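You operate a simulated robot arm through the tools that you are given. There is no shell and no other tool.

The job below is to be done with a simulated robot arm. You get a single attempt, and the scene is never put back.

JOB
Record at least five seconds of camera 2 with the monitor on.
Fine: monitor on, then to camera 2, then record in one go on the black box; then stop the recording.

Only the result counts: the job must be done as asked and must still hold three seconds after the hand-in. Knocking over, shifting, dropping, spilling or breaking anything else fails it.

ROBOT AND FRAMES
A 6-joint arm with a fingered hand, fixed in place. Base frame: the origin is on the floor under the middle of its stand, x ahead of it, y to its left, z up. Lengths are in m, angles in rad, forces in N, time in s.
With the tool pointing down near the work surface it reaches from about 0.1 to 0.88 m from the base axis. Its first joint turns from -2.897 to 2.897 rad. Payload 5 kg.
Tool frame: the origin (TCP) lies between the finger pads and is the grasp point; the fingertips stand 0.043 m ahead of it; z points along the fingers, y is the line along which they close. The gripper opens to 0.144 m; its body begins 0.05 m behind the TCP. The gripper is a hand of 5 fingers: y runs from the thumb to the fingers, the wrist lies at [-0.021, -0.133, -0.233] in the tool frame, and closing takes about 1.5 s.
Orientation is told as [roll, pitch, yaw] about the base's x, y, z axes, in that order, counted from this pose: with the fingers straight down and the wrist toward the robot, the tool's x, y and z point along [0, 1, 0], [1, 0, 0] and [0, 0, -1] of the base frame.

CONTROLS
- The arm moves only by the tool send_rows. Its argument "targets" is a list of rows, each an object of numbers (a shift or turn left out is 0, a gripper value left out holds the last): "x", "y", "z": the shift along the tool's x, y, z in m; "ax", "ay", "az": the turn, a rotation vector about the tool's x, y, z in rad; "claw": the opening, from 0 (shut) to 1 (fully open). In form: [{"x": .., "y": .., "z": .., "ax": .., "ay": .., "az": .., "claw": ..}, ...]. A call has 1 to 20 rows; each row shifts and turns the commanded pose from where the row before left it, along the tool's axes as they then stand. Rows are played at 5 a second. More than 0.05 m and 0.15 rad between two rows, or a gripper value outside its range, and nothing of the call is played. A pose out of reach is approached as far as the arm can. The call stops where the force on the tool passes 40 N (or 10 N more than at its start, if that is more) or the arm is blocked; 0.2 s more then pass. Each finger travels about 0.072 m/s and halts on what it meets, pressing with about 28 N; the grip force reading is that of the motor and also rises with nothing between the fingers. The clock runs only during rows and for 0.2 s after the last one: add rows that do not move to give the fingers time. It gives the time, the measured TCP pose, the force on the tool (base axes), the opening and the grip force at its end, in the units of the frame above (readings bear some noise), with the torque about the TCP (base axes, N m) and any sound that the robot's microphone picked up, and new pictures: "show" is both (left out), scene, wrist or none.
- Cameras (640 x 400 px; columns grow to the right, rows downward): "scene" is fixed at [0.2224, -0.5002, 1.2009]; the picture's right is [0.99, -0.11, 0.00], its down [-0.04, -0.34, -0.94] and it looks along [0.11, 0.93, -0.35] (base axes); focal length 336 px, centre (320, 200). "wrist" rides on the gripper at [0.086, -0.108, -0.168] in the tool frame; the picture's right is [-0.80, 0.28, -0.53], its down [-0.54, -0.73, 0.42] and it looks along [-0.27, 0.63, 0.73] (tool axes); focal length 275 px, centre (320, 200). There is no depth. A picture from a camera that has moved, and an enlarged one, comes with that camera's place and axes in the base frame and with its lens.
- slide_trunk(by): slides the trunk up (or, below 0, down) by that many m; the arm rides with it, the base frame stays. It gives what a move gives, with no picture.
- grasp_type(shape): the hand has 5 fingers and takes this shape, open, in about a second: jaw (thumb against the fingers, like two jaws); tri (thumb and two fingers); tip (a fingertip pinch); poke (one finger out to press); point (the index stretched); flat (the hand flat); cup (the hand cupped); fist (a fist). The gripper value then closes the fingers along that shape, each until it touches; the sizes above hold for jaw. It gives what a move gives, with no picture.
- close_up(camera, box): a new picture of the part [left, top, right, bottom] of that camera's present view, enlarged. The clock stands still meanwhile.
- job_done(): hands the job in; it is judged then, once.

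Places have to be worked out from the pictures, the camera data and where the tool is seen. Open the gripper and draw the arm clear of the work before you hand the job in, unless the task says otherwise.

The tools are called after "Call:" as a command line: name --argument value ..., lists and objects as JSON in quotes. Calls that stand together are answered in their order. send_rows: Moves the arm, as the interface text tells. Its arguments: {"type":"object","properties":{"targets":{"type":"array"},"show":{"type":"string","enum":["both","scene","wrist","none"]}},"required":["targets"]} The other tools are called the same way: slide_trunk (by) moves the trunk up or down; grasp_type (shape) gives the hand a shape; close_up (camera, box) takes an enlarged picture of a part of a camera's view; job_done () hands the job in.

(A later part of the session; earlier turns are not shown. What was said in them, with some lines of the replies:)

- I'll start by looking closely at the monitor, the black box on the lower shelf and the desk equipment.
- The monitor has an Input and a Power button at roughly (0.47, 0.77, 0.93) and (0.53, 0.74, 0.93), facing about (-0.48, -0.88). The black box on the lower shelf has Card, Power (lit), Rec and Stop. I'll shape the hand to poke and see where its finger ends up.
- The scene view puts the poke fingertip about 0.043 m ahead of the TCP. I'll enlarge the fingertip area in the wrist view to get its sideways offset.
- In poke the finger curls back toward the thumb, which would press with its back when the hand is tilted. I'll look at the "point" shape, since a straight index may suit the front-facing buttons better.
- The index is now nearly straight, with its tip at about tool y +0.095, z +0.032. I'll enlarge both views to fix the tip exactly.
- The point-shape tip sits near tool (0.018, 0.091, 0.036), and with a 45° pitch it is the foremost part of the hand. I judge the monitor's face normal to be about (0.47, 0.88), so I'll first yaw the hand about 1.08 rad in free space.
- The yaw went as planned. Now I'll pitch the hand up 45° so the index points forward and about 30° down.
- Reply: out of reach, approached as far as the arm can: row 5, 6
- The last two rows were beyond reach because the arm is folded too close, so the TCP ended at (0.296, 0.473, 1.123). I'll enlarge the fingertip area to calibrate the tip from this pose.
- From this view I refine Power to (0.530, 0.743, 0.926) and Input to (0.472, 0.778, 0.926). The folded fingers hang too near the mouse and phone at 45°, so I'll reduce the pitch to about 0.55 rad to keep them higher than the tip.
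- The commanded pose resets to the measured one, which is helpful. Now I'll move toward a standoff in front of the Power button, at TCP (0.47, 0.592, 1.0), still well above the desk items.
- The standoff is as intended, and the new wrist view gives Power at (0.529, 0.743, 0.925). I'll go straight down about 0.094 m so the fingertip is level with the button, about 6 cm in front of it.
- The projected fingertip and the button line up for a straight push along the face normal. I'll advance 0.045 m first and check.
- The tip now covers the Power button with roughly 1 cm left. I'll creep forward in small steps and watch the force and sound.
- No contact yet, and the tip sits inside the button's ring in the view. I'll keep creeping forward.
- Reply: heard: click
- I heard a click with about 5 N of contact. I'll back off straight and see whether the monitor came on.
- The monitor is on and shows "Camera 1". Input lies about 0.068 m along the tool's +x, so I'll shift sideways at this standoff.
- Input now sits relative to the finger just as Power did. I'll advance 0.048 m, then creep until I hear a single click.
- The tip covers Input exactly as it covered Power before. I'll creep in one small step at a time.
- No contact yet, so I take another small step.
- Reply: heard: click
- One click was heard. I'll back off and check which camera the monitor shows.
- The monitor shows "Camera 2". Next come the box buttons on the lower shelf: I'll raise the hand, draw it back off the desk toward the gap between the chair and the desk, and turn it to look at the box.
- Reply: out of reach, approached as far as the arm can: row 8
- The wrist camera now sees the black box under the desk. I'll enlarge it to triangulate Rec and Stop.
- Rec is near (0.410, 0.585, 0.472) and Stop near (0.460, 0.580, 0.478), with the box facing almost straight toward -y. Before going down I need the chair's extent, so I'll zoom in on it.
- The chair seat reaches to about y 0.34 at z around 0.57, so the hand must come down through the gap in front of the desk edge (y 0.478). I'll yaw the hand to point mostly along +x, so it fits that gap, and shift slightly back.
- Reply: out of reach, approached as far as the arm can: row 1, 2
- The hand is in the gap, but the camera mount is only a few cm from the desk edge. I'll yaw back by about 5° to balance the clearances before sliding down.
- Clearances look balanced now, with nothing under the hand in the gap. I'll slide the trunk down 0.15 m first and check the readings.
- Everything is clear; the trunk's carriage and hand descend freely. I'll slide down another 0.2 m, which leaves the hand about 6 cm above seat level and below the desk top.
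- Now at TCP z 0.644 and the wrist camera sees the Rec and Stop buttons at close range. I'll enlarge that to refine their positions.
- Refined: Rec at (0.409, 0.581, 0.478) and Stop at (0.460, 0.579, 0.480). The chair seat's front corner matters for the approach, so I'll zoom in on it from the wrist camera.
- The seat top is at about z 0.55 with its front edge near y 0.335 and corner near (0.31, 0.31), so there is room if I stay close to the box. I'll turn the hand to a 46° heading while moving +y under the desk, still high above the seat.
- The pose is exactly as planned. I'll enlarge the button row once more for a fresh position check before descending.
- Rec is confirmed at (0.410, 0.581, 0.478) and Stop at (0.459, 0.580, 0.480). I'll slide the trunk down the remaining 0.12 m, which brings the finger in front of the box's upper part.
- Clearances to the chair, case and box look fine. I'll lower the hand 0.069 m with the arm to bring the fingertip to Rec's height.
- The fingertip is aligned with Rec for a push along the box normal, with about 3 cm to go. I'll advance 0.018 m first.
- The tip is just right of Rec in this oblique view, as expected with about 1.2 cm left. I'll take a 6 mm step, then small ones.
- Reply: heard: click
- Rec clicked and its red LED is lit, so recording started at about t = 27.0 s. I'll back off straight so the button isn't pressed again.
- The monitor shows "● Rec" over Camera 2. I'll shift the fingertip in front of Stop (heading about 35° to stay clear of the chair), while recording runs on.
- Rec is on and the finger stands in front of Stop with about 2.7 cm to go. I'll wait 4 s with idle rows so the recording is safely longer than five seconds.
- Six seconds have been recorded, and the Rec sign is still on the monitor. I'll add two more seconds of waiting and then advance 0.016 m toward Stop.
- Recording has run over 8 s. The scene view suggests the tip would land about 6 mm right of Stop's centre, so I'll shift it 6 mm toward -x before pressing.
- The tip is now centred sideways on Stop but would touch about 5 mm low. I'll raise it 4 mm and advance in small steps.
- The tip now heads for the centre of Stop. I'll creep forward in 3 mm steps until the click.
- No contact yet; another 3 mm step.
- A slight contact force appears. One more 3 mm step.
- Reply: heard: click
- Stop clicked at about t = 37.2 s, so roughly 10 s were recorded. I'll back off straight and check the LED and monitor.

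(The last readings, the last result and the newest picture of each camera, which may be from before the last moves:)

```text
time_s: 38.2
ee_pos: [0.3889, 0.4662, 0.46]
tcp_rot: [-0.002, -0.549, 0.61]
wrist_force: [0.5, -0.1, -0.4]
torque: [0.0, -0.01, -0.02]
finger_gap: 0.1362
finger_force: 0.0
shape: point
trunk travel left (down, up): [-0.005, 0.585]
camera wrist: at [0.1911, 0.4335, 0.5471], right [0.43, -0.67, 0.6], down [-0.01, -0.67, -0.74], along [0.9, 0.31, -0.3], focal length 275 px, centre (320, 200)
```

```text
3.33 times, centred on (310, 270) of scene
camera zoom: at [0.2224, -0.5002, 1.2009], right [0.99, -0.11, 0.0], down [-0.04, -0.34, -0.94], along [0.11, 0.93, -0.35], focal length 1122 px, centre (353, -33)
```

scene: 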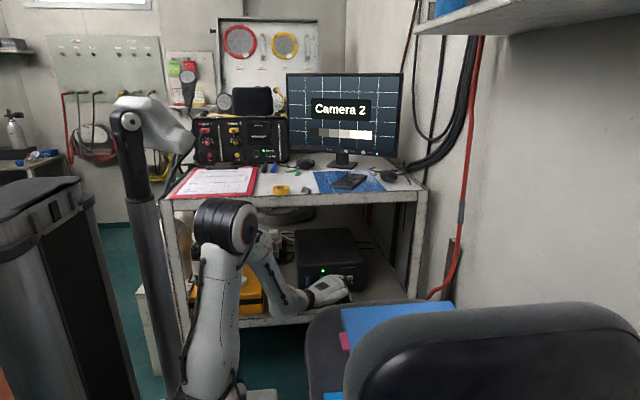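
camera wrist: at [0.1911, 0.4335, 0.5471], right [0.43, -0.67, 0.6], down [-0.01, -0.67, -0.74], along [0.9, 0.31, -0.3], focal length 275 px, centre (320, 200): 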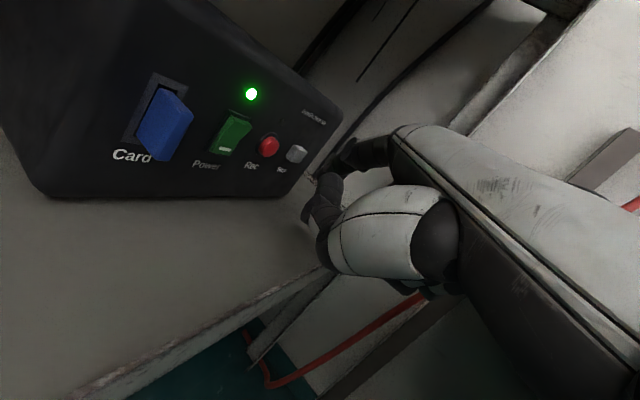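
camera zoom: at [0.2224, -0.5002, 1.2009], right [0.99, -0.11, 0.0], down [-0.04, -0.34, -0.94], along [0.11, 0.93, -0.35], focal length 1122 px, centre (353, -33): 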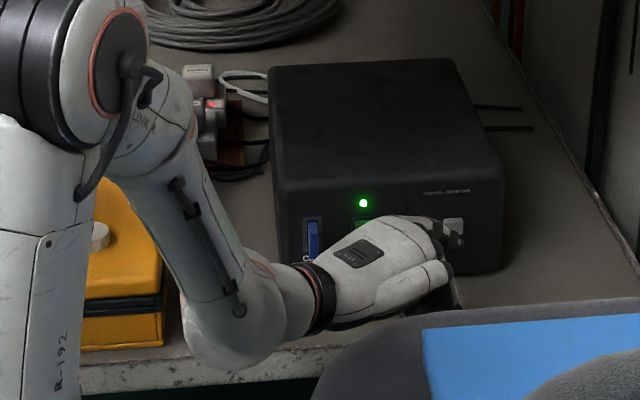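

The Rec LED and the monitor's Rec sign are off, and the monitor still shows Camera 2. Now I'll withdraw along the way I came, first rising 0.185 m with the trunk.

Call:
slide_trunk --by 0.185

Call:
close_up --camera "scene" --box '[180, 120, 460, 330]'

```text
time_s: 40.3
ee_pos: [0.3876, 0.4666, 0.6463]
tcp_rot: [0.0, -0.55, 0.611]
wrist_force: [-0.8, 0.4, -0.4]
torque: [-0.01, -0.02, -0.01]
finger_gap: 0.1361
finger_force: 0.1
shape: point
trunk travel left (down, up): [-0.19, 0.4]
```

```text
1.90 times, centred on (320, 225) of scene
camera zoom: at [0.2224, -0.5002, 1.2009], right [0.99, -0.11, 0.0], down [-0.04, -0.34, -0.94], along [0.11, 0.93, -0.35], focal length 641 px, centre (320, 152)
```

zoom: 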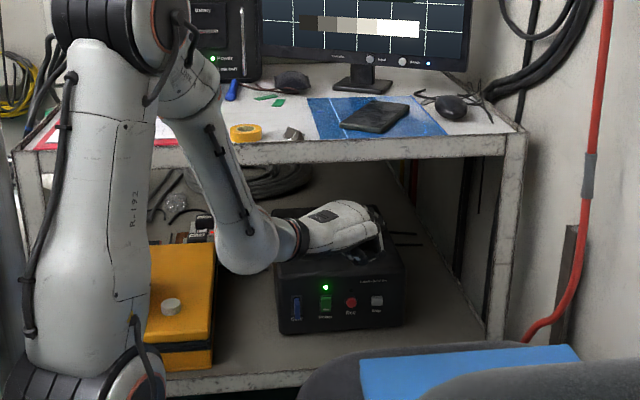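

The hand is up and clear of the box. I'll swing back into the gap in front of the desk edge, reversing the earlier move.

Call:
send_rows --targets '[{"x": -0.0168, "y": -0.0207, "z": -0.0127, "ay": -0.0611, "az": 0.0998}, {"x": -0.0195, "y": -0.0189, "z": -0.0116, "ay": -0.0611, "az": 0.0998}, {"x": -0.022, "y": -0.0169, "z": -0.0103, "ay": -0.0611, "az": 0.0998}]'

```text
time_s: 41.1
ee_pos: [0.357, 0.3841, 0.647]
tcp_rot: [0.001, -0.548, 0.258]
wrist_force: [0.2, 0.6, 0.3]
torque: [-0.03, 0.0, 0.06]
finger_gap: 0.1363
finger_force: 0.0
shape: point
trunk travel left (down, up): [-0.19, 0.4]
camera wrist: at [0.1608, 0.4215, 0.7345], right [0.17, -0.78, 0.6], down [-0.25, -0.63, -0.74], along [0.95, -0.02, -0.3], focal length 275 px, centre (320, 200)
```

scene: 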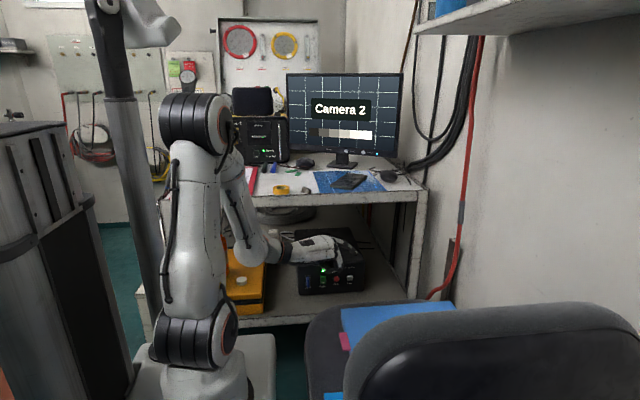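
wrist: 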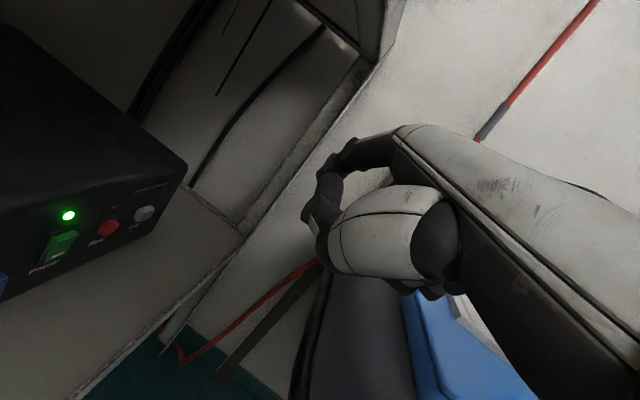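

I'm back in the same gap pose used on the way down. I'll slide the trunk up 0.355 m to lift the hand above the desk.

Call:
slide_trunk --by 0.355

Call:
close_up --camera "scene" --box '[0, 0, 640, 400]'

```text
time_s: 44.5
ee_pos: [0.3568, 0.3841, 1.0039]
tcp_rot: [0.001, -0.549, 0.259]
wrist_force: [-0.5, -0.2, -0.3]
torque: [-0.01, -0.01, 0.01]
finger_gap: 0.1364
finger_force: 0.1
shape: point
trunk travel left (down, up): [-0.545, 0.045]
```

```text
1.00 times, centred on (320, 200) of scene (not enlarged: the box is as wide or as high as the picture)
camera zoom: at [0.2224, -0.5002, 1.2009], right [0.99, -0.11, 0.0], down [-0.04, -0.34, -0.94], along [0.11, 0.93, -0.35], focal length 336 px, centre (320, 200)
```

zoom: 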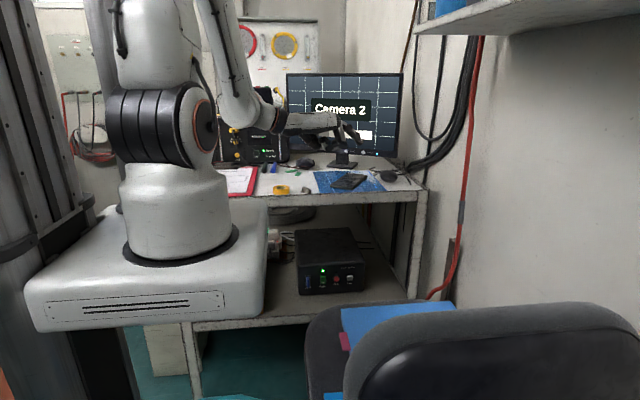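

The arm is above the desk edge and clear of everything. I'll open the hand into its jaw shape in free air and check the final state of the monitor and box.

Call:
grasp_type --shape "jaw"

Call:
send_rows --targets '[{"claw": 1}, {"claw": 1}, {"claw": 1}, {"claw": 1}, {"claw": 1}]'

Call:
close_up --camera "scene" --box '[290, 225, 370, 300]'

Call:
close_up --camera "scene" --box '[220, 60, 440, 200]'

```text
time_s: 45.4
ee_pos: [0.3565, 0.3846, 1.0027]
tcp_rot: [0.001, -0.549, 0.261]
wrist_force: [-0.3, -0.2, -0.8]
torque: [-0.01, -0.01, -0.04]
finger_gap: 0.1436
finger_force: 0.0
shape: jaw
trunk travel left (down, up): [-0.545, 0.045]
```

```text
time_s: 46.6
ee_pos: [0.3575, 0.3849, 1.0037]
tcp_rot: [0.001, -0.549, 0.259]
wrist_force: [-0.3, -0.6, -0.4]
torque: [0.01, -0.04, 0.05]
finger_gap: 0.1436
finger_force: 0.2
shape: jaw
trunk travel left (down, up): [-0.545, 0.045]
camera wrist: at [0.1609, 0.4216, 1.0895], right [0.17, -0.78, 0.6], down [-0.24, -0.63, -0.74], along [0.95, -0.02, -0.3], focal length 275 px, centre (320, 200)
```

scene: 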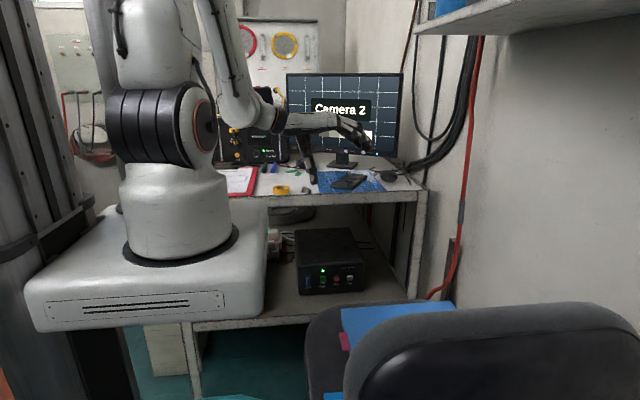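
wrist: 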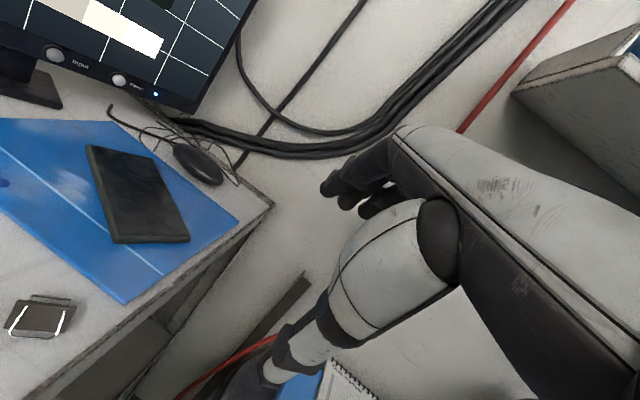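

```text
5.33 times, centred on (330, 262) of scene
camera zoom: at [0.2224, -0.5002, 1.2009], right [0.99, -0.11, 0.0], down [-0.04, -0.34, -0.94], along [0.11, 0.93, -0.35], focal length 1795 px, centre (267, -133)
```

zoom: 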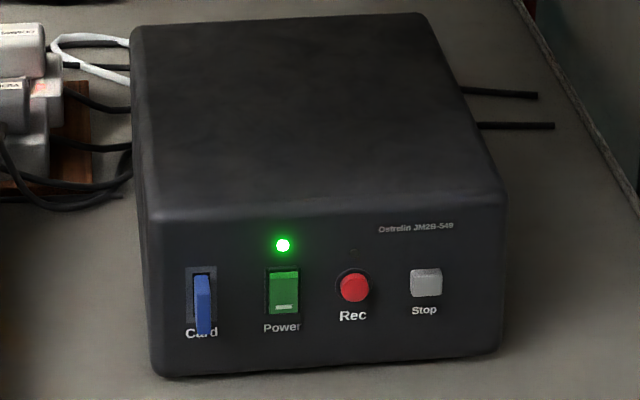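

```text
2.86 times, centred on (330, 130) of scene
camera zoom: at [0.2224, -0.5002, 1.2009], right [0.99, -0.11, 0.0], down [-0.04, -0.34, -0.94], along [0.11, 0.93, -0.35], focal length 961 px, centre (291, 400)
```

zoom: 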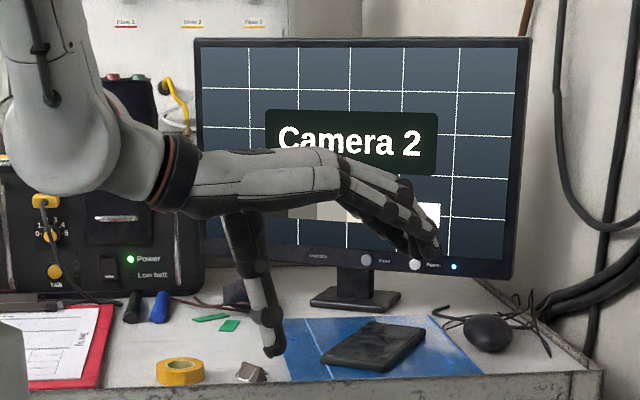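

The final state looks right. The monitor is on and shows Camera 2, about ten seconds were recorded in one go, and Stop was pressed with the Rec LED now off. Box, card and desk items haven't moved, the hand is open and the arm is clear, so I hand the job in.

Call:
job_done

```text
The job is handed in.
```

I recorded about ten seconds of camera 2 in one go, with the monitor on throughout, and handed the job in. The result of the judging hasn't come back to me.

- **Monitor:** I pressed Power, which brought up Camera 1, then pressed Input once to switch to Camera 2.
- **Recording:** Rec was pressed at about t = 27.0 s; its red LED lit and the monitor showed the Rec sign. Stop was pressed at about t = 37.2 s, and both went off.
- **Surroundings:** In the last pictures the box, its card and the desk items were where they started. The hand is open and raised clear in front of the desk edge.
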